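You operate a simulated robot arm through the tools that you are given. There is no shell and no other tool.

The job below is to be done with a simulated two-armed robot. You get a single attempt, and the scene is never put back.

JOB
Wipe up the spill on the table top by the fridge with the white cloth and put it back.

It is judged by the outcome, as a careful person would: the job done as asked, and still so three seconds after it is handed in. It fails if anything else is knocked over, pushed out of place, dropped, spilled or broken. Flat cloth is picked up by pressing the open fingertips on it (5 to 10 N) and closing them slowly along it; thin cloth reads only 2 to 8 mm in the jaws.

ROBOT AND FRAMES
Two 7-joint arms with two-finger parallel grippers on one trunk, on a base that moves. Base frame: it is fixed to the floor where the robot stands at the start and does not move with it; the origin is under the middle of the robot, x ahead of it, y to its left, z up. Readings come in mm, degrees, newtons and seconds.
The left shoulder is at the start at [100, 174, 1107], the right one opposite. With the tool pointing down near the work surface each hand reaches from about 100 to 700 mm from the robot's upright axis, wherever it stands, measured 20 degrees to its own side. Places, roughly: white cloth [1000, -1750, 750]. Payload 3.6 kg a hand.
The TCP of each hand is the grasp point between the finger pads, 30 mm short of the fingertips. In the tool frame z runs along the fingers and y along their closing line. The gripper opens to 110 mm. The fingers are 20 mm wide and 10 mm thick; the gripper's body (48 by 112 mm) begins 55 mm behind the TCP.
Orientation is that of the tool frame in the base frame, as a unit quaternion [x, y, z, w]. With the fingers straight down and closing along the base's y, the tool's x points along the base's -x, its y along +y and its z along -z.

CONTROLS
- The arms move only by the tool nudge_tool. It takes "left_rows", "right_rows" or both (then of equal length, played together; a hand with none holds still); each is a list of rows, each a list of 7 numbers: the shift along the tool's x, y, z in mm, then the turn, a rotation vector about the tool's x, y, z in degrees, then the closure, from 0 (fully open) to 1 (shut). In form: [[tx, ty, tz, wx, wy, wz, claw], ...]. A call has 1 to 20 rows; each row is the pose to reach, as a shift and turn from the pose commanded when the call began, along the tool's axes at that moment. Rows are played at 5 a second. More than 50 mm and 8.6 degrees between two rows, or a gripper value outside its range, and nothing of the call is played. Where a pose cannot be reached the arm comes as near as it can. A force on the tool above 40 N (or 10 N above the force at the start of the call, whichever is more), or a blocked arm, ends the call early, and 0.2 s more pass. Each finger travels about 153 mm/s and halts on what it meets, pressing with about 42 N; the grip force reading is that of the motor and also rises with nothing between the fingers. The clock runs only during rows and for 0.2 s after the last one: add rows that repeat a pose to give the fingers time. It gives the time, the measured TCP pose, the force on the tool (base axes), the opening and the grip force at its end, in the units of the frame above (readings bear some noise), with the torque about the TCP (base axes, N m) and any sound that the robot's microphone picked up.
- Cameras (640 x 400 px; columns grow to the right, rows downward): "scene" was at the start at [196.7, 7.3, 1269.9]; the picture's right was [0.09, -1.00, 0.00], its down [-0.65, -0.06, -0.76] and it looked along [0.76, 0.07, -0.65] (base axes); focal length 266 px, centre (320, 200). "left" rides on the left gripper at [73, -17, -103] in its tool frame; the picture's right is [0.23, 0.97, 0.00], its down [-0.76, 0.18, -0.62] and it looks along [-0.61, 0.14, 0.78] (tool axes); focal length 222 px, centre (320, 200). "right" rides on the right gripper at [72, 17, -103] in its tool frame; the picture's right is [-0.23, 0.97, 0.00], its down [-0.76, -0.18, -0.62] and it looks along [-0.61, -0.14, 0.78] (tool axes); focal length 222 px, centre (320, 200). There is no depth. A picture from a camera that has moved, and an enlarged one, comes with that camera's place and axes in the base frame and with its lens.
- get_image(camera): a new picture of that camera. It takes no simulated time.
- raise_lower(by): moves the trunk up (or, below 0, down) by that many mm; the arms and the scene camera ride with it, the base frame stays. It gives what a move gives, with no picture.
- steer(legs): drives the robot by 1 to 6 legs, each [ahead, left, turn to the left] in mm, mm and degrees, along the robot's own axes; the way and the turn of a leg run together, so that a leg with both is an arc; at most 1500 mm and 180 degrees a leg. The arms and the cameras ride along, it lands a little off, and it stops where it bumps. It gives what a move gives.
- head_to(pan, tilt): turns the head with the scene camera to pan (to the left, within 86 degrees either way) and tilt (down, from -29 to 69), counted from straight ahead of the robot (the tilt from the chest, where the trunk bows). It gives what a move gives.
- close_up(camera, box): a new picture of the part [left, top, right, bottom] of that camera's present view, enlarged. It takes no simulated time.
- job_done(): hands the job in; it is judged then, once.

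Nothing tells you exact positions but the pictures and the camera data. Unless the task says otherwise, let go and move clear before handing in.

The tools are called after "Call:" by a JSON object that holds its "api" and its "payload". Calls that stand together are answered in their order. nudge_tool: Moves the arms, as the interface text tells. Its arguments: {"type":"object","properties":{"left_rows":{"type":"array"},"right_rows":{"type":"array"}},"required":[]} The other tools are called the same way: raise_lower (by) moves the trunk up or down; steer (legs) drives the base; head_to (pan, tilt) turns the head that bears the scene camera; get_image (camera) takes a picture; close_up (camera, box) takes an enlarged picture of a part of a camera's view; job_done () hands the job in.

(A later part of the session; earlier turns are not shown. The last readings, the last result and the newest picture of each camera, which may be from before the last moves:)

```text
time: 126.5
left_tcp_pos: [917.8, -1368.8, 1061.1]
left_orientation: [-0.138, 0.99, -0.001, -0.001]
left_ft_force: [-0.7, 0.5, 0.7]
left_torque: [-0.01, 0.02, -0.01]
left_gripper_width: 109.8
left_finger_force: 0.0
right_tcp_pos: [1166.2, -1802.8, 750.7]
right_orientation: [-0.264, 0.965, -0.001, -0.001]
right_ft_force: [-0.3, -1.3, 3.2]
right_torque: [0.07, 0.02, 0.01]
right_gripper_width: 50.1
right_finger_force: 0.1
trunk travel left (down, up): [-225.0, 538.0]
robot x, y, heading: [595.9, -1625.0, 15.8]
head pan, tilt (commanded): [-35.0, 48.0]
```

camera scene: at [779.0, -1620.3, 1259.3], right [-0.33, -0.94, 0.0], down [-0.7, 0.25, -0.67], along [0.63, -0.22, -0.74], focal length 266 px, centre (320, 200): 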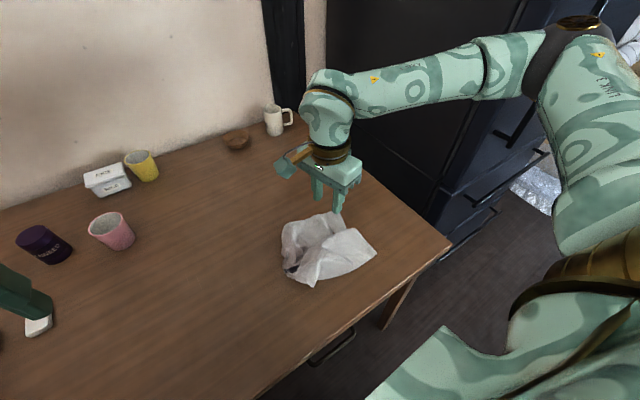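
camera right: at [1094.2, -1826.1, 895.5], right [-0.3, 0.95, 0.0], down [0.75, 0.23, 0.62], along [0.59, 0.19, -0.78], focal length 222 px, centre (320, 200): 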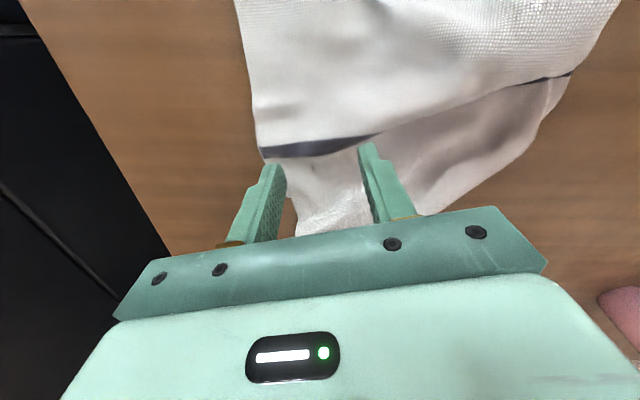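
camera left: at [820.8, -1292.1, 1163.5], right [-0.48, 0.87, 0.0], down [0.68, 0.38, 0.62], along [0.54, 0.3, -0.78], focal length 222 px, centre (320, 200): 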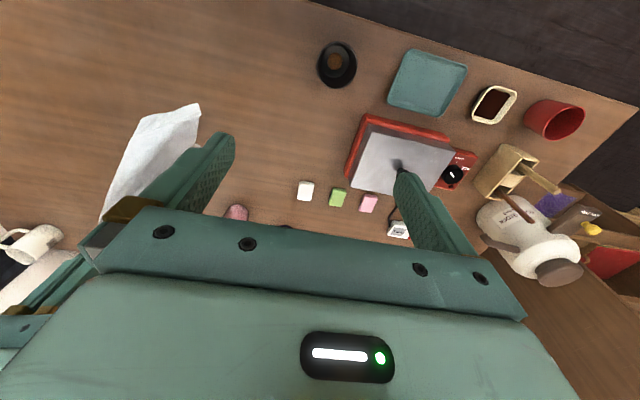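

Light contact at 3 N. I press slightly more and close slowly.

Call:
{"api": "nudge_tool", "payload": {"right_rows": [[0, 0, 0.5, 0, 0, 0, 0.545], [0, 0, 0.5, 0, 0, 0, 0.585], [0, 0, 0.5, 0, 0, 0, 0.625], [0, 0, 0.5, 0, 0, 0, 0.665], [0, 0, 0.5, 0, 0, 0, 0.705], [0, 0, 0.5, 0, 0, 0, 0.745], [0, 0, 0.5, 0, 0, 0, 0.785], [0, 0, 0.5, 0, 0, 0, 0.825], [0, 0, 0.5, 0, 0, 0, 0.865], [0, 0, 0.4, 0, 0, 0, 0.905], [0, 0, 0.4, 0, 0, 0, 0.945], [0, 0, 0.3, 0, 0, 0, 0.98], [0, 0, 0.3, 0, 0, 0, 1], [0, 0, 0.3, 0, 0, 0, 1], [0, 0, 0.3, 0, 0, 0, 1]]}}

Call:
{"api": "get_image", "payload": {"camera": "right"}}

Call:
{"api": "close_up", "payload": {"camera": "scene", "box": [260, 150, 420, 270]}}

```text
time: 129.7
left_tcp_pos: [918.0, -1368.6, 1060.2]
left_orientation: [-0.137, 0.991, -0.001, -0.001]
left_ft_force: [0.4, -0.1, -0.8]
left_torque: [-0.01, -0.03, -0.02]
left_gripper_width: 110.0
left_finger_force: 0.0
right_tcp_pos: [1165.5, -1803.5, 750.7]
right_orientation: [-0.264, 0.964, 0.0, 0.0]
right_ft_force: [-0.6, 0.8, -0.1]
right_torque: [0.02, -0.01, -0.01]
right_gripper_width: 2.1
right_finger_force: 41.6
trunk travel left (down, up): [-225.0, 538.0]
robot x, y, heading: [598.0, -1623.8, 15.8]
head pan, tilt (commanded): [-35.0, 48.0]
```

```text
taken
camera right: at [1093.6, -1826.8, 854.6], right [-0.3, 0.95, 0.0], down [0.75, 0.23, 0.62], along [0.59, 0.19, -0.78], focal length 222 px, centre (320, 200)
```

right: 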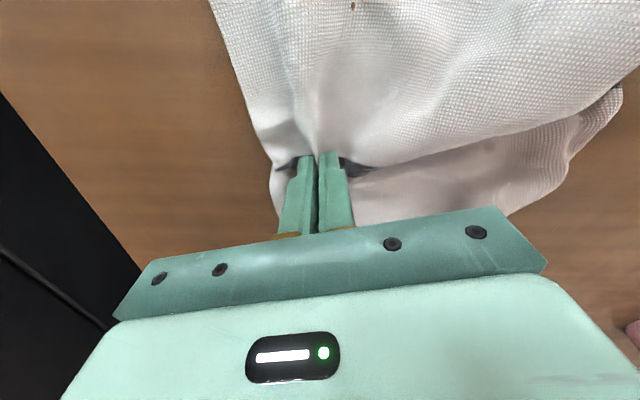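

```text
3.33 times, centred on (340, 210) of scene
camera zoom: at [779.1, -1620.5, 1259.3], right [-0.33, -0.94, 0.0], down [-0.7, 0.25, -0.67], along [0.63, -0.22, -0.74], focal length 885 px, centre (253, 167)
```

zoom: 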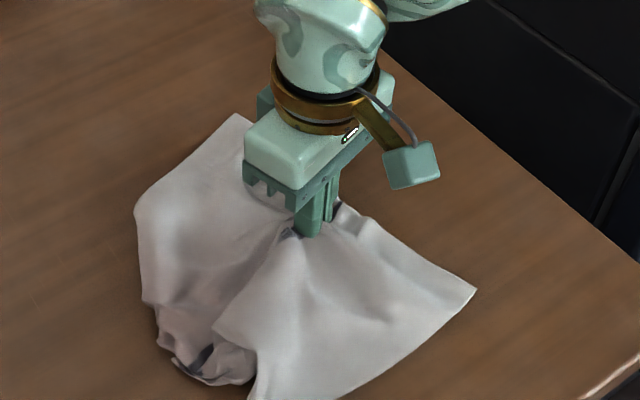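

The pinch holds (2.1 mm). I lift the cloth and carry it left so that the folded end hangs free above where edge AB belongs.

Call:
{"api": "nudge_tool", "payload": {"right_rows": [[0, 0, -30, 0, 0, 0, 1], [0, 0, -60, 0, 0, 0, 1], [0, 22, -85, 0, 0, 0, 1], [0, 44, -110, 0, 0, 0, 1], [0, 66, -135, 0, 0, 0, 1], [0, 90, -160, 0, 0, 0, 1], [0, 115, -185, 0, 0, 0, 1], [0, 140, -210, 0, 0, 0, 1], [0, 165, -230, 0, 0, 0, 1], [0, 190, -245, 0, 0, 0, 1], [0, 215, -258, 0, 0, 0, 1], [0, 240, -265, 0, 0, 0, 1], [0, 262, -265, 0, 0, 0, 1], [0, 262, -265, 0, 0, 0, 1], [0, 262, -265, 0, 0, 0, 1], [0, 262, -265, 0, 0, 0, 1]]}}

Call:
{"api": "get_image", "payload": {"camera": "scene"}}

Call:
{"api": "get_image", "payload": {"camera": "right"}}

```text
time: 133.1
left_tcp_pos: [918.7, -1368.3, 1061.0]
left_orientation: [-0.137, 0.991, 0.0, -0.001]
left_ft_force: [-0.4, 0.0, 0.0]
left_torque: [-0.03, 0.0, 0.0]
left_gripper_width: 110.1
left_finger_force: 0.1
right_tcp_pos: [1031.8, -1578.1, 1017.9]
right_orientation: [-0.264, 0.965, 0.001, -0.001]
right_ft_force: [-0.8, 0.7, -0.2]
right_torque: [0.0, -0.01, 0.01]
right_gripper_width: 2.2
right_finger_force: 41.9
trunk travel left (down, up): [-225.0, 538.0]
robot x, y, heading: [598.0, -1628.2, 15.8]
head pan, tilt (commanded): [-35.0, 48.0]
```

```text
taken
camera scene: at [779.1, -1620.5, 1259.3], right [-0.33, -0.94, 0.0], down [-0.7, 0.25, -0.67], along [0.63, -0.22, -0.74], focal length 266 px, centre (320, 200)
```

scene: 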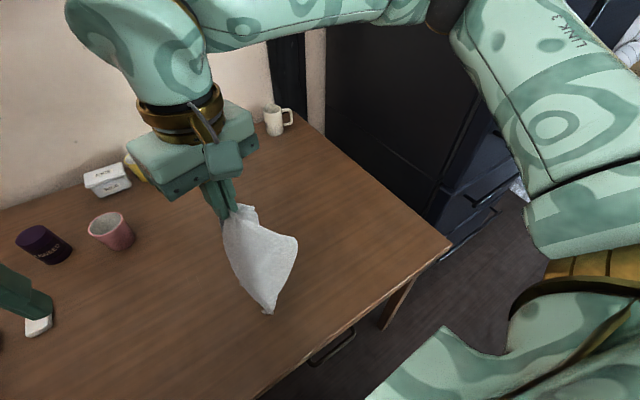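

```text
taken
camera right: at [959.7, -1601.7, 1120.8], right [-0.3, 0.95, 0.0], down [0.75, 0.23, 0.62], along [0.59, 0.19, -0.78], focal length 222 px, centre (320, 200)
```

right: 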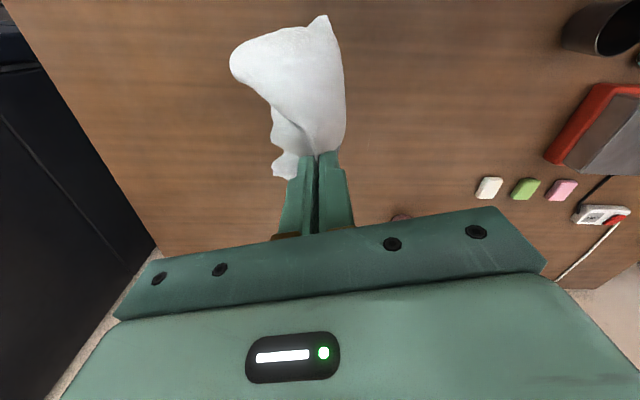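

The cloth hangs free with no fold-under. I lower until its bottom edge touches near AB's place, sweep right while lowering to lay it out, and pull the last bit to DC's place.

Call:
{"api": "nudge_tool", "payload": {"right_rows": [[0, 0, 35, 0, 0, 0, 1], [0, 0, 60, 0, 0, 0, 1], [0, 0, 67, 0, 0, 0, 1], [0, -18, 68, 0, 0, 0, 1], [0, -35, 70, 0, 0, 0, 1], [0, -68, 79, 0, 0, 0, 1], [0, -100, 94, 0, 0, 0, 1], [0, -129, 114, 0, 0, 0, 1], [0, -153, 138, 0, 0, 0, 1], [0, -173, 167, 0, 0, 0, 1], [0, -184, 189, 0, 0, 0, 1], [0, -192, 212, 0, 0, 0, 1], [0, -197, 232, 0, 0, 0, 1], [0, -202, 251, 0, 0, 0, 1], [0, -218, 256, 0, 0, 0, 1], [0, -234, 256, 0, 0, 0, 1], [0, -250, 256, 0, 0, 0, 1], [0, -262, 256, 0, 0, 0, 1], [0, -262, 256, 0, 0, 0, 1]]}}

Call:
{"api": "close_up", "payload": {"camera": "scene", "box": [230, 150, 430, 290]}}

Call:
{"api": "get_image", "payload": {"camera": "right"}}

```text
time: 137.1
left_tcp_pos: [918.4, -1367.7, 1060.2]
left_orientation: [-0.137, 0.991, -0.001, -0.001]
left_ft_force: [0.2, -0.2, 1.0]
left_torque: [-0.03, 0.03, 0.05]
left_gripper_width: 110.2
left_finger_force: 0.1
right_tcp_pos: [1165.4, -1803.4, 761.7]
right_orientation: [-0.264, 0.964, 0.001, -0.002]
right_ft_force: [-0.3, -0.7, 0.1]
right_torque: [0.03, 0.02, 0.01]
right_gripper_width: 2.3
right_finger_force: 42.0
trunk travel left (down, up): [-225.0, 538.0]
robot x, y, heading: [597.7, -1624.3, 15.6]
head pan, tilt (commanded): [-35.0, 48.0]
```

```text
2.86 times, centred on (330, 220) of scene
camera zoom: at [779.1, -1620.4, 1259.3], right [-0.33, -0.94, 0.0], down [-0.7, 0.25, -0.67], along [0.63, -0.22, -0.74], focal length 758 px, centre (291, 143)
```

zoom: 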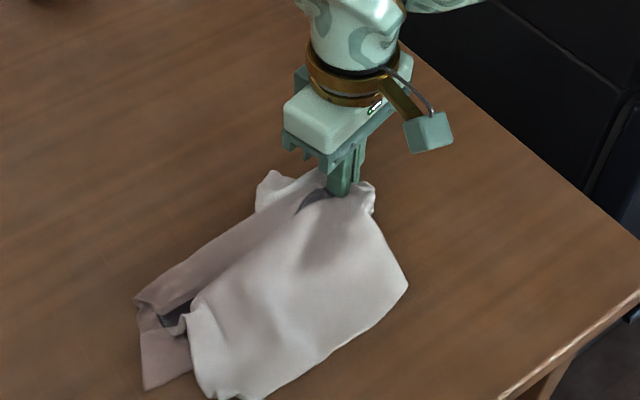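

```text
taken
camera right: at [1094.3, -1826.8, 863.4], right [-0.3, 0.95, 0.0], down [0.75, 0.23, 0.62], along [0.59, 0.19, -0.78], focal length 222 px, centre (320, 200)
```

right: 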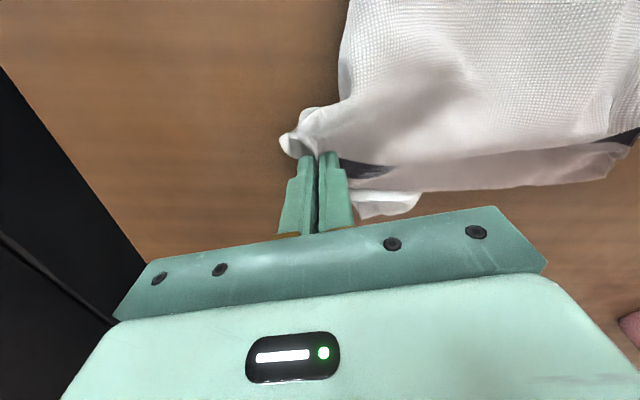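

AB now lies at the left as it should, but the far half is folded beneath, with corner A peeking out at about [1042,-1598]. I release the DC pinch gently, then will pull corner A outward (away from the robot).

Call:
{"api": "nudge_tool", "payload": {"right_rows": [[0, 0, 4, 0, 0, 0, 1], [0, 0, 6, 0, 0, 0, 0.9], [0, 0, 6, 0, 0, 0, 0.8], [0, 0, 6, 0, 0, 0, 0.75], [0, 0, 4, 0, 0, 0, 0.75], [0, 0, -10, 0, 0, 0, 0.75], [0, 0, -40, 0, 0, 0, 0.75], [0, 0, -75, 0, 0, 0, 0.75], [0, 0, -110, 0, 0, 0, 0.75], [0, 0, -130, 0, 0, 0, 0.75]]}}

Call:
{"api": "close_up", "payload": {"camera": "scene", "box": [230, 150, 430, 290]}}

Call:
{"api": "get_image", "payload": {"camera": "right"}}

```text
time: 139.2
left_tcp_pos: [918.9, -1370.0, 1060.9]
left_orientation: [-0.138, 0.99, 0.0, -0.001]
left_ft_force: [0.3, -0.7, 0.1]
left_torque: [0.03, -0.05, 0.0]
left_gripper_width: 109.9
left_finger_force: 0.1
right_tcp_pos: [1162.0, -1803.2, 880.5]
right_orientation: [-0.263, 0.965, 0.0, -0.001]
right_ft_force: [-0.1, -0.3, -0.2]
right_torque: [0.05, 0.02, 0.0]
right_gripper_width: 27.5
right_finger_force: 0.0
right hand out of reach, approached as far as the arm can: row 10
trunk travel left (down, up): [-225.0, 538.0]
robot x, y, heading: [598.5, -1623.5, 15.5]
head pan, tilt (commanded): [-35.0, 48.0]
```

```text
2.86 times, centred on (330, 220) of scene
camera zoom: at [779.6, -1621.2, 1259.2], right [-0.33, -0.94, 0.0], down [-0.7, 0.25, -0.67], along [0.63, -0.22, -0.74], focal length 758 px, centre (291, 143)
```

zoom: 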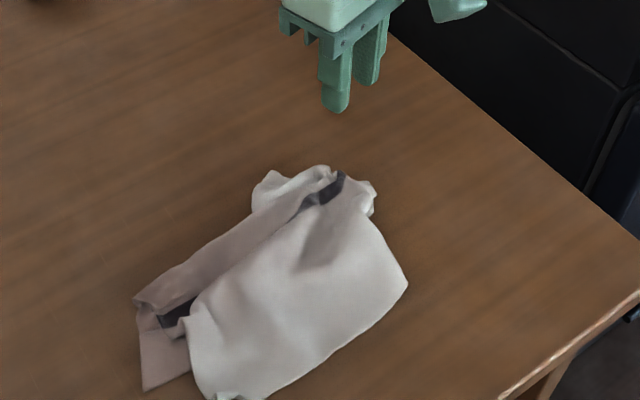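

```text
taken
camera right: at [1091.0, -1825.6, 983.1], right [-0.3, 0.95, 0.0], down [0.75, 0.23, 0.62], along [0.59, 0.18, -0.78], focal length 222 px, centre (320, 200)
```

right: 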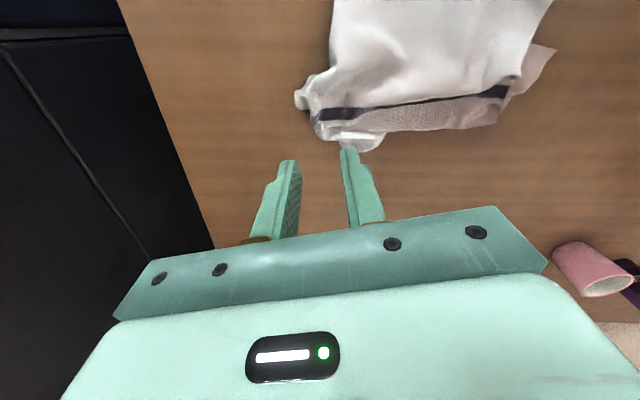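

The view is clear: the far half is underneath and a strip of it with corner A sticks out at the left end, centred near [1075,-1615]. I move over it with the gripper turned so the fingers lie along the strip.

Call:
{"api": "nudge_tool", "payload": {"right_rows": [[-2, 20, 0, 0, 0, -6, 0.7], [-4, 41, 0, 0, 0, -12, 0.68], [-7, 61, 0, 0, 0, -18, 0.66], [-9, 82, 0, 0, 0, -24, 0.66], [-11, 102, 0, 0, 0, -30, 0.66], [-14, 123, 0, 0, 0, -36, 0.66], [-16, 143, 0, 0, 0, -42, 0.66], [-18, 164, 0, 0, 0, -48, 0.66], [-20, 184, 0, 0, 0, -54, 0.66], [-23, 205, 0, 0, 0, -59, 0.66], [-23, 205, 20, 0, 0, -59, 0.66], [-23, 205, 45, 0, 0, -59, 0.66], [-23, 205, 70, 0, 0, -59, 0.66], [-23, 205, 85, 0, 0, -59, 0.66], [-23, 205, 85, 0, 0, -59, 0.66]]}}

Call:
{"api": "get_image", "payload": {"camera": "right"}}

Call:
{"api": "close_up", "payload": {"camera": "scene", "box": [230, 170, 390, 290]}}

```text
time: 142.4
left_tcp_pos: [917.5, -1370.2, 1060.0]
left_orientation: [-0.138, 0.99, 0.0, 0.0]
left_ft_force: [0.0, 0.6, 0.5]
left_torque: [0.02, 0.01, 0.02]
left_gripper_width: 109.9
left_finger_force: 0.1
right_tcp_pos: [1010.8, -1665.4, 861.2]
right_orientation: [-0.694, 0.72, -0.003, 0.015]
right_ft_force: [-0.4, -0.4, 0.1]
right_torque: [0.0, -0.02, 0.03]
right_gripper_width: 37.6
right_finger_force: 0.1
right hand out of reach, approached as far as the arm can: row 1, 2, 3, 4, 5, 6, 7, 8, 9, 10, 11, 12, 13, 14, 15
trunk travel left (down, up): [-225.0, 538.0]
robot x, y, heading: [598.0, -1625.9, 15.8]
head pan, tilt (commanded): [-35.0, 48.0]
```

```text
taken
camera right: at [986.8, -1739.5, 962.7], right [-0.96, 0.26, -0.02], down [0.19, 0.74, 0.64], along [0.19, 0.61, -0.77], focal length 222 px, centre (320, 200)
```

right: 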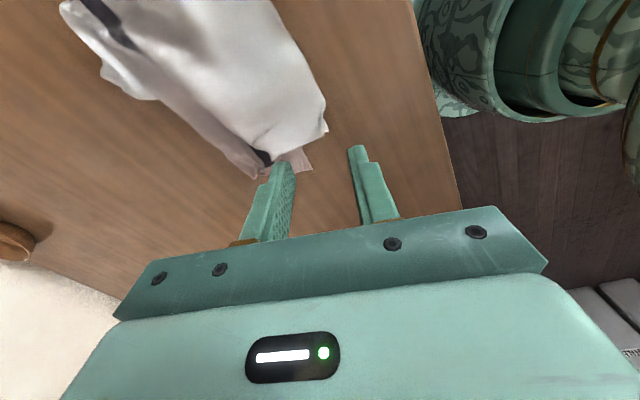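

```text
3.33 times, centred on (310, 230) of scene
camera zoom: at [779.0, -1621.9, 1259.3], right [-0.33, -0.94, 0.0], down [-0.7, 0.25, -0.67], along [0.63, -0.22, -0.74], focal length 885 px, centre (353, 100)
```

zoom: 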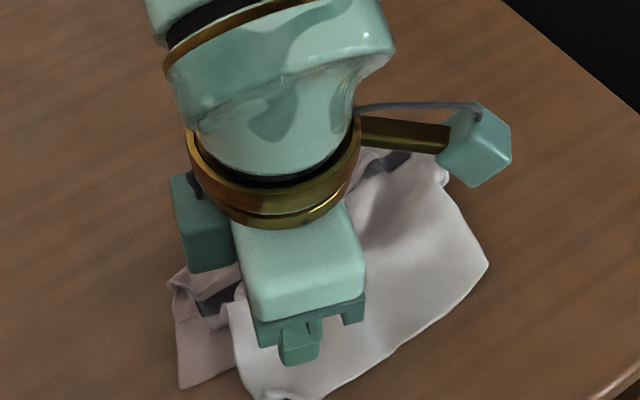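

That turning direction runs into the arm's limit. I raise a little, remove the slight tilt, and then turn the other way, which worked before.

Call:
{"api": "nudge_tool", "payload": {"right_rows": [[0, 0, -15, -0.7, 0.5, 0, 0.66], [0, 0, -30, -1.4, 1.0, 0, 0.66], [0, 0, -30, -1.4, 1.0, 0, 0.66]]}}

Call:
{"api": "nudge_tool", "payload": {"right_rows": [[-3, -3, 0, 0, 0, 7.5, 0.66], [-6, -6, 0, 0, 0, 15, 0.66], [-9, -10, 0, 0, 0, 22.5, 0.66], [-11, -13, 0, 0, 0, 30, 0.66], [-14, -16, 0, 0, 0, 37.5, 0.66], [-17, -19, 0, 0, 0, 45, 0.66], [-19, -22, 0, 0, 0, 52.5, 0.66], [-22, -25, 0, 0, 0, 60, 0.66], [-25, -28, 0, 0, 0, 67.5, 0.66], [-27, -31, 0, 0, 0, 75, 0.66], [-30, -35, 0, 0, 0, 82.5, 0.66], [-33, -38, 0, 0, 0, 90, 0.66], [-35, -41, 0, 0, 0, 97.5, 0.66], [-38, -44, 0, 0, 0, 105, 0.66], [-41, -47, 0, 0, 0, 112.5, 0.66], [-43, -50, 0, 0, 0, 120, 0.66], [-46, -54, 0, 0, 0, 127.5, 0.66], [-49, -57, 0, 0, 0, 135, 0.66], [-51, -60, 0, 0, 0, 142.5, 0.66], [-53, -63, 0, 0, 0, 150, 0.66]]}}

Call:
{"api": "get_image", "payload": {"camera": "right"}}

Call:
{"api": "close_up", "payload": {"camera": "scene", "box": [230, 170, 390, 290]}}

```text
time: 143.2
left_tcp_pos: [915.3, -1367.4, 1060.5]
left_orientation: [-0.137, 0.991, -0.002, 0.002]
left_ft_force: [-0.6, 1.2, -0.3]
left_torque: [-0.06, -0.12, 0.01]
left_gripper_width: 110.1
left_finger_force: 0.1
right_tcp_pos: [972.2, -1657.2, 892.4]
right_orientation: [-0.701, 0.713, -0.006, 0.006]
right_ft_force: [-1.0, 0.1, 0.8]
right_torque: [-0.02, -0.11, 0.0]
right_gripper_width: 37.7
right_finger_force: 0.0
right hand out of reach, approached as far as the arm can: row 1, 2, 3
trunk travel left (down, up): [-225.0, 538.0]
robot x, y, heading: [596.6, -1624.5, 15.8]
head pan, tilt (commanded): [-35.0, 48.0]
```

```text
time: 147.4
left_tcp_pos: [918.5, -1369.5, 1060.2]
left_orientation: [-0.137, 0.991, -0.001, 0.0]
left_ft_force: [0.4, 0.5, -0.2]
left_torque: [-0.02, -0.01, 0.02]
left_gripper_width: 109.8
left_finger_force: 0.0
right_tcp_pos: [1037.8, -1603.7, 887.0]
right_orientation: [0.504, 0.864, -0.014, -0.007]
right_ft_force: [-0.5, 0.5, 0.4]
right_torque: [-0.02, -0.02, 0.0]
right_gripper_width: 37.6
right_finger_force: 0.1
trunk travel left (down, up): [-225.0, 538.0]
robot x, y, heading: [597.7, -1621.7, 15.9]
head pan, tilt (commanded): [-35.0, 48.0]
```

```text
taken
camera right: at [1019.5, -1531.8, 989.2], right [0.96, 0.28, -0.03], down [0.24, -0.74, 0.63], along [0.15, -0.61, -0.78], focal length 222 px, centre (320, 200)
```

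right: 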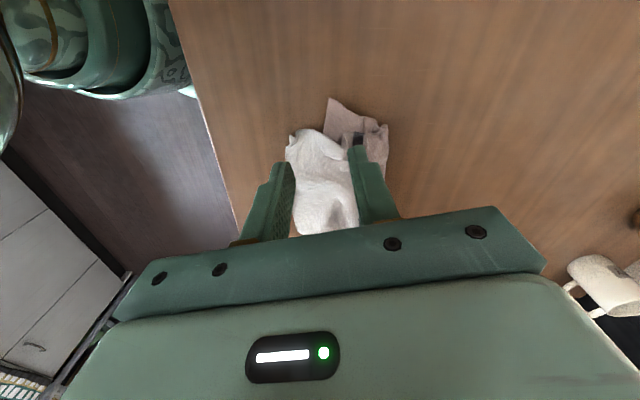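

```text
3.33 times, centred on (310, 230) of scene
camera zoom: at [779.2, -1620.4, 1259.3], right [-0.33, -0.94, 0.0], down [-0.7, 0.25, -0.67], along [0.63, -0.22, -0.74], focal length 885 px, centre (353, 100)
```

zoom: 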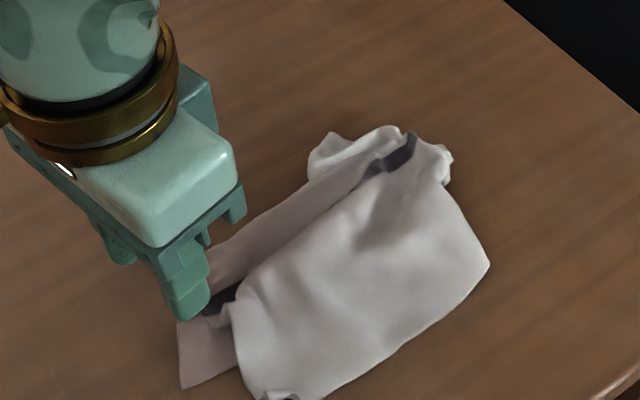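

The orientation works this way. The A strip's centre is near [1072,-1614]; I shift over it, remove the small tilt and turn a further 30° so the fingers lie along the strip.

Call:
{"api": "nudge_tool", "payload": {"right_rows": [[-5, 5, 0, -1.8, 0, 6, 0.66], [-10, 10, 0, -1.8, 0, 12, 0.66], [-15, 15, 0, -1.8, 0, 18, 0.66], [-20, 20, 0, -1.8, 0, 24, 0.66], [-25, 25, 0, -1.8, 0, 30, 0.66], [-25, 25, 25, -1.8, 0, 30, 0.66], [-25, 25, 50, -1.8, 0, 30, 0.66], [-25, 25, 75, -1.8, 0, 30, 0.66], [-25, 25, 95, -1.8, 0, 30, 0.66], [-25, 25, 95, -1.8, 0, 30, 0.66]]}}

Call:
{"api": "get_image", "payload": {"camera": "right"}}

Call:
{"api": "close_up", "payload": {"camera": "scene", "box": [230, 170, 390, 290]}}

```text
time: 149.7
left_tcp_pos: [919.6, -1368.4, 1060.0]
left_orientation: [-0.138, 0.99, -0.001, -0.001]
left_ft_force: [0.8, -0.5, -1.5]
left_torque: [-0.03, -0.01, 0.01]
left_gripper_width: 110.0
left_finger_force: 0.0
right_tcp_pos: [1068.6, -1614.8, 792.0]
right_orientation: [0.709, 0.705, -0.003, 0.005]
right_ft_force: [-0.2, 0.2, 0.7]
right_torque: [-0.04, 0.03, 0.0]
right_gripper_width: 37.5
right_finger_force: 0.1
trunk travel left (down, up): [-225.0, 538.0]
robot x, y, heading: [594.2, -1624.3, 15.6]
head pan, tilt (commanded): [-35.0, 48.0]
```

```text
taken
camera right: at [1084.6, -1542.3, 893.9], right [0.97, -0.23, 0.01], down [-0.19, -0.75, 0.63], along [-0.14, -0.61, -0.78], focal length 222 px, centre (320, 200)
```

right: 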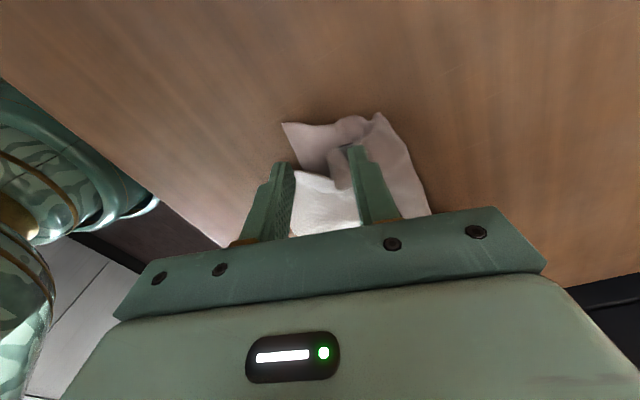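

```text
3.33 times, centred on (310, 230) of scene
camera zoom: at [779.0, -1620.4, 1259.3], right [-0.33, -0.94, 0.0], down [-0.7, 0.25, -0.67], along [0.63, -0.22, -0.74], focal length 885 px, centre (353, 100)
```

zoom: 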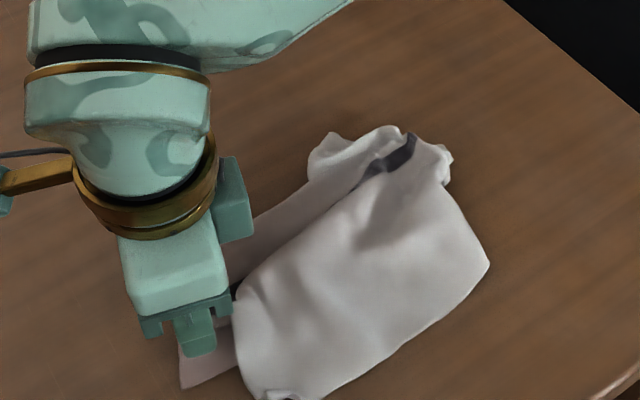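

The fingers lie along the strip. I shift 9 mm outward along it and lower to contact.

Call:
{"api": "nudge_tool", "payload": {"right_rows": [[0, 9, 12, 0, 0, 0, 0.66], [0, 9, 24, 0, 0, 0, 0.66], [0, 9, 33, 0, 0, 0, 0.66], [0, 9, 37, 0, 0, 0, 0.66], [0, 9, 39, 0, 0, 0, 0.66], [0, 9, 39, 0, 0, 0, 0.66]]}}

Call:
{"api": "get_image", "payload": {"camera": "right"}}

```text
time: 151.1
left_tcp_pos: [918.7, -1369.3, 1060.3]
left_orientation: [-0.138, 0.99, -0.001, 0.0]
left_ft_force: [0.9, 0.4, 0.3]
left_torque: [0.02, 0.01, 0.02]
left_gripper_width: 109.9
left_finger_force: 0.2
right_tcp_pos: [1077.7, -1616.5, 751.6]
right_orientation: [0.709, 0.705, -0.002, 0.005]
right_ft_force: [-2.1, -0.3, 2.5]
right_torque: [-0.04, -0.02, -0.01]
right_gripper_width: 36.8
right_finger_force: 0.0
trunk travel left (down, up): [-225.0, 538.0]
robot x, y, heading: [594.1, -1624.4, 15.5]
head pan, tilt (commanded): [-35.0, 48.0]
```

```text
taken
camera right: at [1094.5, -1543.5, 854.1], right [0.97, -0.23, 0.01], down [-0.19, -0.75, 0.63], along [-0.14, -0.61, -0.78], focal length 222 px, centre (320, 200)
```

right: 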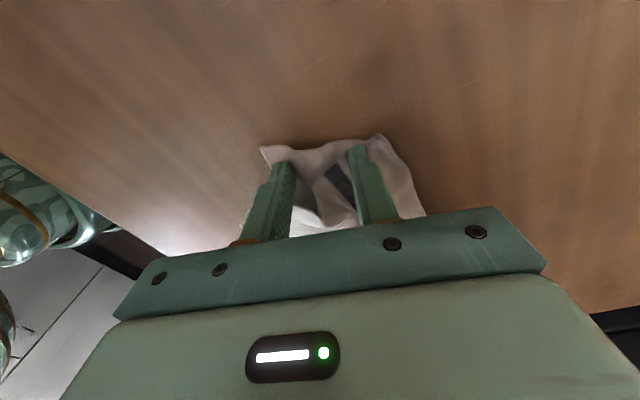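

Contact at 2.5 N with both fingertips on the strip. I press slightly and close slowly.

Call:
{"api": "nudge_tool", "payload": {"right_rows": [[0, 0, 0.5, 0, 0, 0, 0.66], [0, 0, 0.5, 0, 0, 0, 0.7], [0, 0, 0.5, 0, 0, 0, 0.74], [0, 0, 0.5, 0, 0, 0, 0.78], [0, 0, 0.5, 0, 0, 0, 0.82], [0, 0, 0.5, 0, 0, 0, 0.86], [0, 0, 0.4, 0, 0, 0, 0.9], [0, 0, 0.3, 0, 0, 0, 0.94], [0, 0, 0.2, 0, 0, 0, 0.98], [0, 0, 0.2, 0, 0, 0, 1], [0, 0, 0.2, 0, 0, 0, 1], [0, 0, 0.2, 0, 0, 0, 1]]}}

Call:
{"api": "get_image", "payload": {"camera": "right"}}

Call:
{"api": "close_up", "payload": {"camera": "scene", "box": [230, 170, 390, 290]}}

```text
time: 153.7
left_tcp_pos: [919.0, -1368.2, 1060.1]
left_orientation: [-0.138, 0.99, -0.001, 0.0]
left_ft_force: [0.0, -0.1, 0.6]
left_torque: [0.01, -0.01, 0.0]
left_gripper_width: 110.0
left_finger_force: 0.1
right_tcp_pos: [1078.1, -1615.1, 754.2]
right_orientation: [0.71, 0.705, -0.003, 0.004]
right_ft_force: [-0.3, 1.2, -0.3]
right_torque: [0.0, 0.0, 0.01]
right_gripper_width: 2.9
right_finger_force: 41.9
trunk travel left (down, up): [-225.0, 538.0]
robot x, y, heading: [594.5, -1624.3, 15.8]
head pan, tilt (commanded): [-35.0, 48.0]
```

```text
taken
camera right: at [1094.8, -1542.8, 855.5], right [0.97, -0.23, 0.01], down [-0.19, -0.75, 0.63], along [-0.14, -0.61, -0.78], focal length 222 px, centre (320, 200)
```

right: 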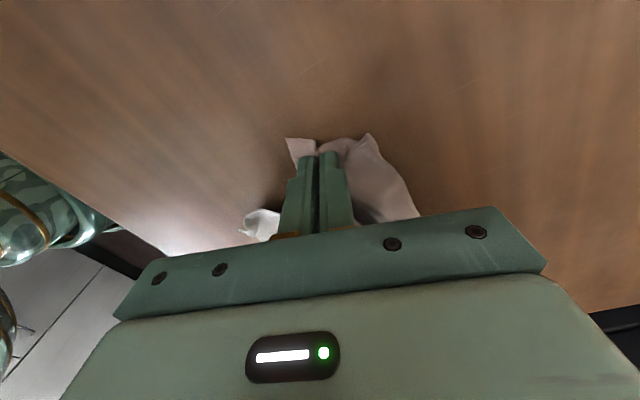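

```text
3.33 times, centred on (310, 230) of scene
camera zoom: at [779.0, -1620.4, 1259.3], right [-0.33, -0.94, 0.0], down [-0.7, 0.25, -0.67], along [0.63, -0.22, -0.74], focal length 885 px, centre (353, 100)
```

zoom: 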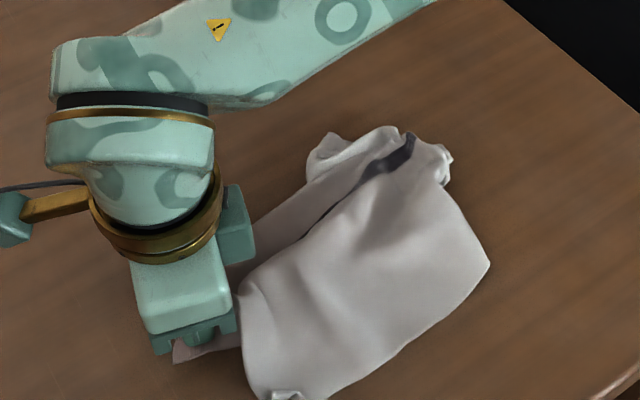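

Corner A is held (2.9 mm). I pull it low over the table, away from the robot, toward its original place near [1164,-1532].

Call:
{"api": "nudge_tool", "payload": {"right_rows": [[0, 0, -4, 0, 0, 0, 1], [4, 4, -8, 0, 0, 0, 1], [13, 16, -8, 0, 0, 0, 1], [21, 29, -8, 0, 0, 0, 1], [28, 42, -8, 0, 0, 0, 1], [35, 55, -8, 0, 0, 0, 1], [41, 68, -8, 0, 0, 0, 1], [48, 81, -8, 0, 0, 0, 1], [54, 94, -8, 0, 0, 0, 1], [61, 107, -8, 0, 0, 0, 1], [68, 121, -8, 0, 0, 0, 1], [68, 121, -8, 0, 0, 0, 1]]}}

Call:
{"api": "close_up", "payload": {"camera": "scene", "box": [230, 150, 430, 290]}}

```text
time: 156.2
left_tcp_pos: [919.0, -1369.8, 1059.9]
left_orientation: [-0.138, 0.99, -0.001, 0.0]
left_ft_force: [-0.5, 0.9, 0.9]
left_torque: [0.01, -0.01, 0.01]
left_gripper_width: 109.8
left_finger_force: 0.1
right_tcp_pos: [1199.5, -1549.3, 759.3]
right_orientation: [0.71, 0.704, -0.002, 0.004]
right_ft_force: [0.4, -0.5, 0.8]
right_torque: [0.02, 0.02, 0.01]
right_gripper_width: 2.5
right_finger_force: 42.2
trunk travel left (down, up): [-225.0, 538.0]
robot x, y, heading: [598.0, -1623.7, 15.9]
head pan, tilt (commanded): [-35.0, 48.0]
```

```text
2.86 times, centred on (330, 220) of scene
camera zoom: at [779.0, -1620.5, 1259.3], right [-0.33, -0.94, 0.0], down [-0.7, 0.25, -0.67], along [0.63, -0.22, -0.74], focal length 758 px, centre (291, 143)
```

zoom: 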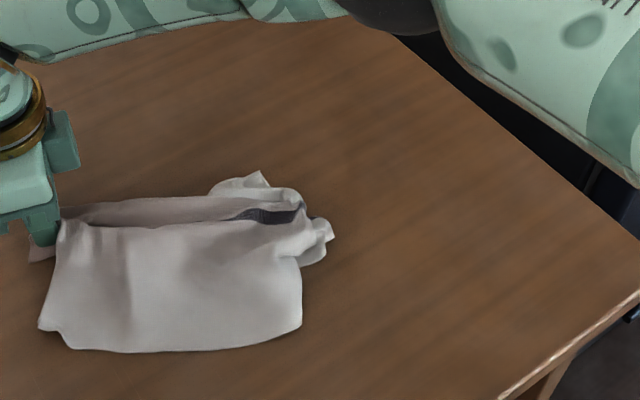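

The whole cloth came along, since the layers hold together. I hold corner A now, so I will lift it so that the cloth hangs open from this corner, then lay it diagonally across its original square, from the near corner's place (927,-1676) toward the far one's (1297,-1783).

Call:
{"api": "nudge_tool", "payload": {"right_rows": [[0, -5, -25, 0, 0, 0, 1], [-5, -20, -50, 0, 0, 0, 1], [-14, -42, -75, 0, 0, 0, 1], [-23, -64, -100, 0, 0, 0, 1], [-32, -86, -125, 0, 0, 0, 1], [-42, -108, -150, 0, 0, 0, 1], [-52, -130, -175, 0, 0, 0, 1], [-62, -152, -200, 0, 0, 0, 1], [-72, -174, -225, 0, 0, 0, 1], [-82, -196, -250, 0, 0, 0, 1], [-92, -218, -275, 0, 0, 0, 1], [-104, -240, -300, 0, 0, 0, 1], [-115, -260, -320, 0, 0, 0, 1], [-121, -270, -330, 0, 0, 0, 1], [-121, -270, -330, 0, 0, 0, 1], [-121, -270, -330, 0, 0, 0, 1], [-121, -270, -330, 0, 0, 0, 1]]}}

Call:
{"api": "get_image", "payload": {"camera": "scene"}}

```text
time: 159.8
left_tcp_pos: [917.4, -1368.5, 1060.0]
left_orientation: [-0.137, 0.991, -0.001, -0.001]
left_ft_force: [-0.8, -0.3, 0.1]
left_torque: [0.0, -0.01, 0.0]
left_gripper_width: 109.9
left_finger_force: 0.0
right_tcp_pos: [928.1, -1665.5, 1092.3]
right_orientation: [0.709, 0.705, -0.003, 0.005]
right_ft_force: [-0.4, 0.1, -0.4]
right_torque: [0.0, -0.01, 0.0]
right_gripper_width: 2.7
right_finger_force: 42.2
trunk travel left (down, up): [-225.0, 538.0]
robot x, y, heading: [595.5, -1626.7, 15.6]
head pan, tilt (commanded): [-35.0, 48.0]
```

```text
taken
camera scene: at [779.1, -1620.4, 1259.3], right [-0.33, -0.94, 0.0], down [-0.7, 0.25, -0.67], along [0.63, -0.22, -0.74], focal length 266 px, centre (320, 200)
```

scene: 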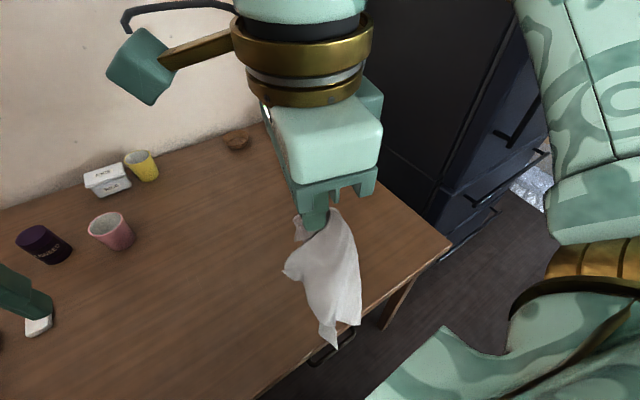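

The cloth hangs open from its corner, its tip resting near the front edge. I now lay it by sweeping away from the robot while lowering, ending with a short straightening pull.

Call:
{"api": "nudge_tool", "payload": {"right_rows": [[-25, 34, 13, 0, 0, 0, 1], [-49.5, 67.5, 26, 0, 0, 0, 1], [-57, 92, 38, 0, 0, 0, 1], [-64, 117.5, 51, 0, 0, 0, 1], [-71, 141, 67, 0, 0, 0, 1], [-77, 164, 84, 0, 0, 0, 1], [-83, 184, 104, 0, 0, 0, 1], [-89, 204, 126, 0, 0, 0, 1], [-94, 220, 150, 0, 0, 0, 1], [-98, 236, 174, 0, 0, 0, 1], [-102, 248, 200, 0, 0, 0, 1], [-105, 260, 226, 0, 0, 0, 1], [-107, 267, 255, 0, 0, 0, 1], [-109, 274, 283, 0, 0, 0, 1], [-110, 277, 306, 0, 0, 0, 1], [-110.5, 279, 325, 0, 0, 0, 1], [-110.5, 294, 330, 0, 0, 0, 1], [-110.5, 312, 330, 0, 0, 0, 1], [-109, 328, 330, 0, 0, 0, 1], [-109, 328, 330, 0, 0, 0, 1]]}}

Call:
{"api": "get_image", "payload": {"camera": "scene"}}

Call:
{"api": "close_up", "payload": {"camera": "scene", "box": [230, 150, 430, 290]}}

```text
time: 164.1
left_tcp_pos: [917.7, -1368.5, 1060.2]
left_orientation: [-0.138, 0.99, -0.001, 0.0]
left_ft_force: [0.1, -0.1, -0.4]
left_torque: [-0.01, -0.01, -0.02]
left_gripper_width: 109.9
left_finger_force: 0.1
right_tcp_pos: [1256.8, -1779.4, 763.5]
right_orientation: [0.709, 0.705, -0.003, 0.005]
right_ft_force: [-0.3, 0.3, -0.8]
right_torque: [0.03, 0.05, 0.01]
right_gripper_width: 2.6
right_finger_force: 42.0
trunk travel left (down, up): [-225.0, 538.0]
robot x, y, heading: [597.2, -1625.9, 15.6]
head pan, tilt (commanded): [-35.0, 48.0]
```

```text
taken
camera scene: at [779.0, -1620.6, 1259.3], right [-0.33, -0.94, 0.0], down [-0.7, 0.25, -0.67], along [0.63, -0.22, -0.74], focal length 266 px, centre (320, 200)
```

scene: 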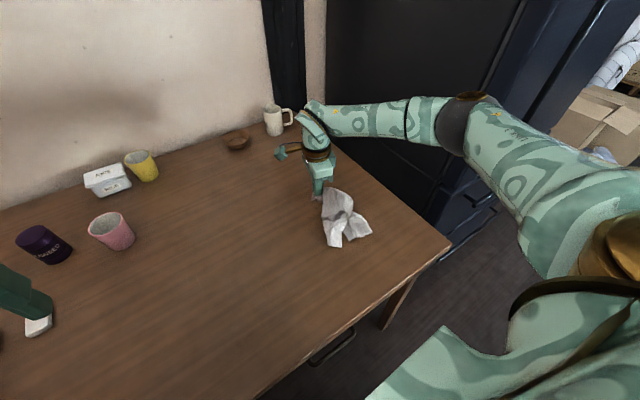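

```text
2.86 times, centred on (330, 220) of scene
camera zoom: at [779.0, -1620.6, 1259.3], right [-0.33, -0.94, 0.0], down [-0.7, 0.25, -0.67], along [0.63, -0.22, -0.74], focal length 758 px, centre (291, 143)
```

zoom: 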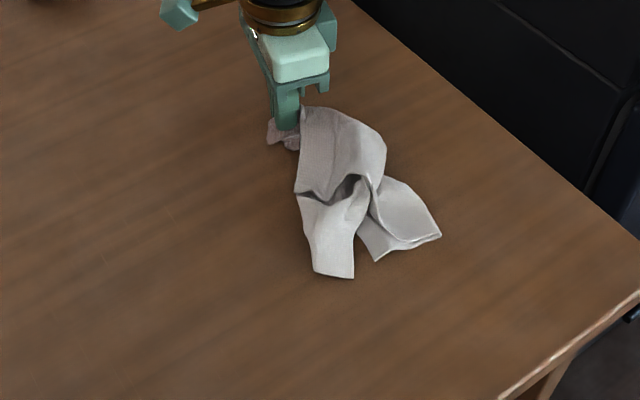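

That lay-down collapsed into a bundle, so hanging is not useful here. I place it down, release, and look from above so that I can open it corner by corner along the table, which worked well before. First I pull it a little toward the robot so it is centred on its original place.

Call:
{"api": "nudge_tool", "payload": {"right_rows": [[0, 0, -10, 0, 0, 0, 1], [10, -15, -25, 0, 0, 0, 1], [20, -30, -25, 0, 0, 0, 1], [30, -42, -20, 0, 0, 0, 1], [30, -42, -8, 0, 0, 0, 1], [30, -42, 2, 0, 0, 0, 0.9], [30, -42, 2, 0, 0, 0, 0.8], [30, -42, 2, 0, 0, 0, 0.75], [30, -42, -10, 0, 0, 0, 0.75], [30, -42, -40, 0, 0, 0, 0.75], [30, -42, -80, 0, 0, 0, 0.75], [60, -42, -110, 0, 0, 0, 0.75], [100, -42, -130, 0, 0, 0, 0.75], [130, -42, -140, 0, 0, 0, 0.75]]}}

Call:
{"api": "get_image", "payload": {"camera": "right"}}

Call:
{"api": "close_up", "payload": {"camera": "scene", "box": [250, 150, 410, 270]}}

```text
time: 167.1
left_tcp_pos: [918.3, -1368.2, 1060.2]
left_orientation: [-0.138, 0.99, -0.001, 0.0]
left_ft_force: [-0.5, 0.9, 1.3]
left_torque: [0.01, -0.02, -0.02]
left_gripper_width: 110.3
left_finger_force: 0.0
right_tcp_pos: [1213.6, -1646.2, 900.8]
right_orientation: [0.71, 0.704, -0.002, 0.006]
right_ft_force: [-1.1, 0.1, 0.1]
right_torque: [-0.03, 0.01, 0.0]
right_gripper_width: 27.6
right_finger_force: 0.1
trunk travel left (down, up): [-225.0, 538.0]
robot x, y, heading: [599.7, -1624.9, 15.7]
head pan, tilt (commanded): [-35.0, 48.0]
```

```text
taken
camera right: at [1230.1, -1573.8, 1002.4], right [0.97, -0.23, 0.01], down [-0.19, -0.75, 0.63], along [-0.14, -0.61, -0.78], focal length 222 px, centre (320, 200)
```

right: 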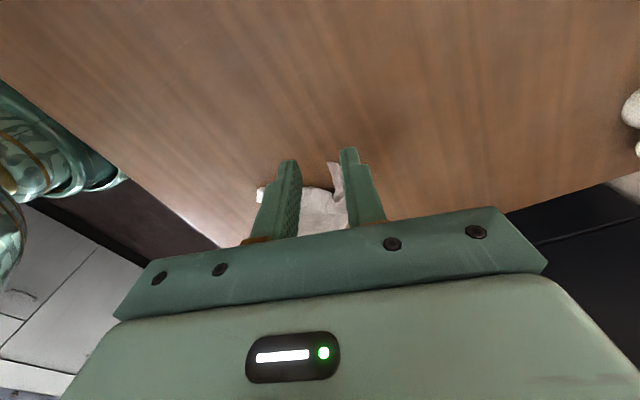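

```text
3.33 times, centred on (330, 210) of scene
camera zoom: at [779.1, -1619.9, 1259.3], right [-0.33, -0.94, 0.0], down [-0.7, 0.25, -0.67], along [0.63, -0.22, -0.74], focal length 885 px, centre (287, 167)
```

zoom: 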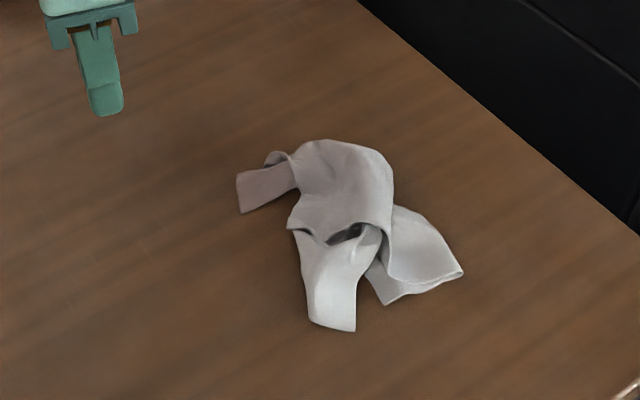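

The bundle's corner A (stained) sticks out at about [1221,-1740]. I turn the gripper back and go over that tail to pull A to its own place near [1164,-1532].

Call:
{"api": "nudge_tool", "payload": {"right_rows": [[-9, 0.5, 0, 0, 0, -7.5, 0.73], [-18, 1, 0, 0, 0, -15, 0.73], [-27, 1.5, 0, 0, 0, -22.5, 0.73], [-36, 2, 0, 0, 0, -30, 0.73], [-45, 2.5, 0, 0, 0, -37.5, 0.73], [-54, 3, 0, 0, 0, -45, 0.73], [-63, 3.5, 0, 0, 0, -52.5, 0.73], [-72, 4, 0, 0, 0, -60, 0.73], [-81, 4.5, 0, 0, 0, -67.5, 0.73], [-90, 5, 0, 0, 0, -75, 0.73], [-100, 5.5, 0, 0, 0, -82.5, 0.73], [-109, 6, 0, 0, 0, -90, 0.73], [-109, 6, 30, 0, 0, -90, 0.73], [-109, 6, 60, 0, 0, -90, 0.73], [-109, 6, 85, 0, 0, -90, 0.73], [-109, 6, 105, 0, 0, -90, 0.73], [-109, 6, 105, 0, 0, -90, 0.73]]}}

Call:
{"api": "get_image", "payload": {"camera": "right"}}

Call:
{"api": "close_up", "payload": {"camera": "scene", "box": [250, 150, 410, 270]}}

```text
time: 170.7
left_tcp_pos: [917.5, -1368.5, 1060.0]
left_orientation: [-0.137, 0.991, -0.001, -0.001]
left_ft_force: [0.2, 1.1, 0.8]
left_torque: [0.0, 0.0, 0.02]
left_gripper_width: 110.2
left_finger_force: 0.1
right_tcp_pos: [1221.3, -1758.3, 797.6]
right_orientation: [0.004, 1.0, -0.004, 0.001]
right_ft_force: [0.4, 0.2, -0.1]
right_torque: [-0.02, 0.01, -0.02]
right_gripper_width: 29.8
right_finger_force: 0.1
trunk travel left (down, up): [-225.0, 538.0]
robot x, y, heading: [596.8, -1624.6, 15.7]
head pan, tilt (commanded): [-35.0, 48.0]
```

```text
taken
camera right: at [1148.0, -1740.4, 898.5], right [0.23, 0.97, -0.01], down [0.76, -0.18, 0.63], along [0.61, -0.15, -0.78], focal length 222 px, centre (320, 200)
```

right: 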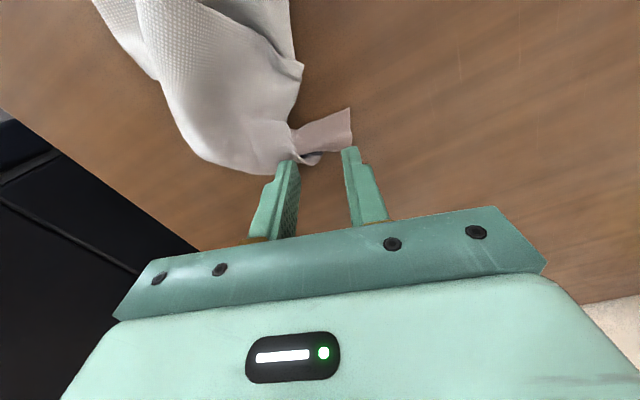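

```text
3.33 times, centred on (330, 210) of scene
camera zoom: at [779.0, -1620.5, 1259.3], right [-0.33, -0.94, 0.0], down [-0.7, 0.25, -0.67], along [0.63, -0.22, -0.74], focal length 885 px, centre (287, 167)
```

zoom: 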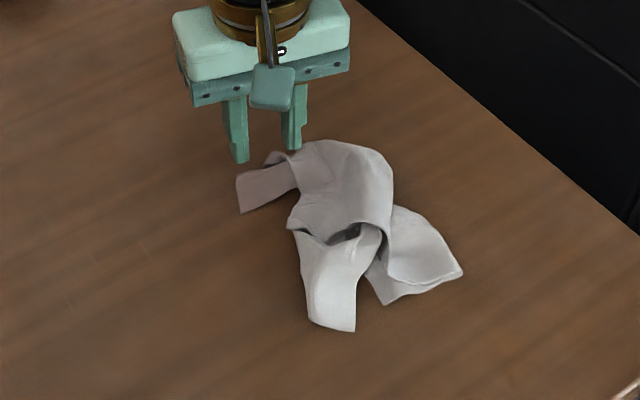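

The fingers are right over the tail of corner A. I lower to contact.

Call:
{"api": "nudge_tool", "payload": {"right_rows": [[0, 0, 15, 0, 0, 0, 0.73], [0, 0, 28, 0, 0, 0, 0.73], [0, 0, 37, 0, 0, 0, 0.73], [0, 0, 42, 0, 0, 0, 0.73], [0, 0, 44, 0, 0, 0, 0.73], [0, 0, 45, 0, 0, 0, 0.73], [0, 0, 45, 0, 0, 0, 0.73]]}}

```text
time: 172.2
left_tcp_pos: [916.8, -1368.4, 1061.3]
left_orientation: [-0.137, 0.991, -0.001, 0.0]
left_ft_force: [0.5, 0.4, 0.7]
left_torque: [0.0, 0.02, 0.0]
left_gripper_width: 110.0
left_finger_force: 0.1
right_tcp_pos: [1220.7, -1757.2, 754.7]
right_orientation: [0.003, 1.0, -0.004, 0.003]
right_ft_force: [5.0, -1.1, 18.0]
right_torque: [-0.31, -0.14, 0.07]
right_gripper_width: 30.3
right_finger_force: 0.6
trunk travel left (down, up): [-225.0, 538.0]
robot x, y, heading: [594.2, -1627.4, 15.5]
head pan, tilt (commanded): [-35.0, 48.0]
```

Already 18 N on a thicker spot, so I ease up 1 mm and close slowly.

Call:
{"api": "nudge_tool", "payload": {"right_rows": [[0, 0, -1.2, 0, 0, 0, 0.73], [0, 0, -1.2, 0, 0, 0, 0.76], [0, 0, -1.2, 0, 0, 0, 0.8], [0, 0, -1.2, 0, 0, 0, 0.84], [0, 0, -1.2, 0, 0, 0, 0.88], [0, 0, -1.2, 0, 0, 0, 0.92], [0, 0, -1.2, 0, 0, 0, 0.96], [0, 0, -1.2, 0, 0, 0, 1], [0, 0, -1.2, 0, 0, 0, 1], [0, 0, -1.2, 0, 0, 0, 1]]}}

Call:
{"api": "get_image", "payload": {"camera": "right"}}

```text
time: 174.4
left_tcp_pos: [917.1, -1367.8, 1061.0]
left_orientation: [-0.137, 0.991, -0.001, 0.001]
left_ft_force: [0.4, 0.5, -0.4]
left_torque: [-0.01, -0.01, 0.02]
left_gripper_width: 110.0
left_finger_force: 0.1
right_tcp_pos: [1219.8, -1757.1, 755.5]
right_orientation: [0.004, 1.0, -0.005, 0.003]
right_ft_force: [-2.8, 0.4, 16.2]
right_torque: [-0.1, -0.01, -0.03]
right_gripper_width: 1.8
right_finger_force: 42.3
trunk travel left (down, up): [-225.0, 538.0]
robot x, y, heading: [595.7, -1621.4, 15.8]
head pan, tilt (commanded): [-35.0, 48.0]
```

```text
taken
camera right: at [1145.9, -1739.5, 857.8], right [0.23, 0.97, -0.01], down [0.76, -0.18, 0.63], along [0.61, -0.15, -0.78], focal length 222 px, centre (320, 200)
```

right: 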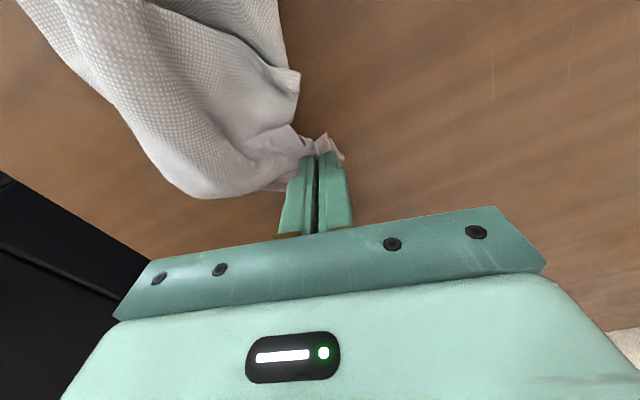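

The tail seems caught (1.8 mm). I lift slightly and pull it left toward A's original place.

Call:
{"api": "nudge_tool", "payload": {"right_rows": [[0, 0, -5, 0, 0, 0, 1], [0, 0, -10, 0, 0, 0, 1], [4, 14, -10, 0, 0, 0, 1], [8, 28, -10, 0, 0, 0, 1], [12, 42, -10, 0, 0, 0, 1], [16, 56, -10, 0, 0, 0, 1], [20, 70, -10, 0, 0, 0, 1], [24, 84, -10, 0, 0, 0, 1], [28, 98, -10, 0, 0, 0, 1], [32, 112, -10, 0, 0, 0, 1], [36, 126, -10, 0, 0, 0, 1], [40, 140, -10, 0, 0, 0, 1], [44, 155, -10, 0, 0, 0, 1], [48, 170, -10, 0, 0, 0, 1], [52, 182, -10, 0, 0, 0, 1], [56, 194, -10, 0, 0, 0, 1], [60, 205, -10, 0, 0, 0, 1], [60, 205, -10, 0, 0, 0, 1]]}}

Call:
{"api": "close_up", "payload": {"camera": "scene", "box": [210, 150, 410, 290]}}

```text
time: 178.2
left_tcp_pos: [918.7, -1368.0, 1059.8]
left_orientation: [-0.137, 0.991, -0.001, -0.001]
left_ft_force: [-0.5, 0.1, 0.2]
left_torque: [-0.02, 0.0, 0.01]
left_gripper_width: 110.1
left_finger_force: 0.1
right_tcp_pos: [1162.2, -1552.7, 762.6]
right_orientation: [0.003, 1.0, -0.005, 0.002]
right_ft_force: [0.8, -0.8, 1.2]
right_torque: [0.01, 0.02, -0.03]
right_gripper_width: 1.6
right_finger_force: 42.2
trunk travel left (down, up): [-225.0, 538.0]
robot x, y, heading: [598.0, -1624.7, 15.9]
head pan, tilt (commanded): [-35.0, 48.0]
```

```text
2.86 times, centred on (310, 220) of scene
camera zoom: at [779.1, -1620.5, 1259.3], right [-0.33, -0.94, 0.0], down [-0.7, 0.25, -0.67], along [0.63, -0.22, -0.74], focal length 758 px, centre (349, 143)
```

zoom: 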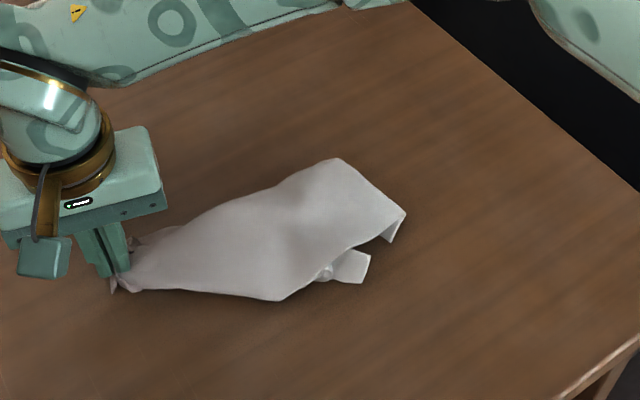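

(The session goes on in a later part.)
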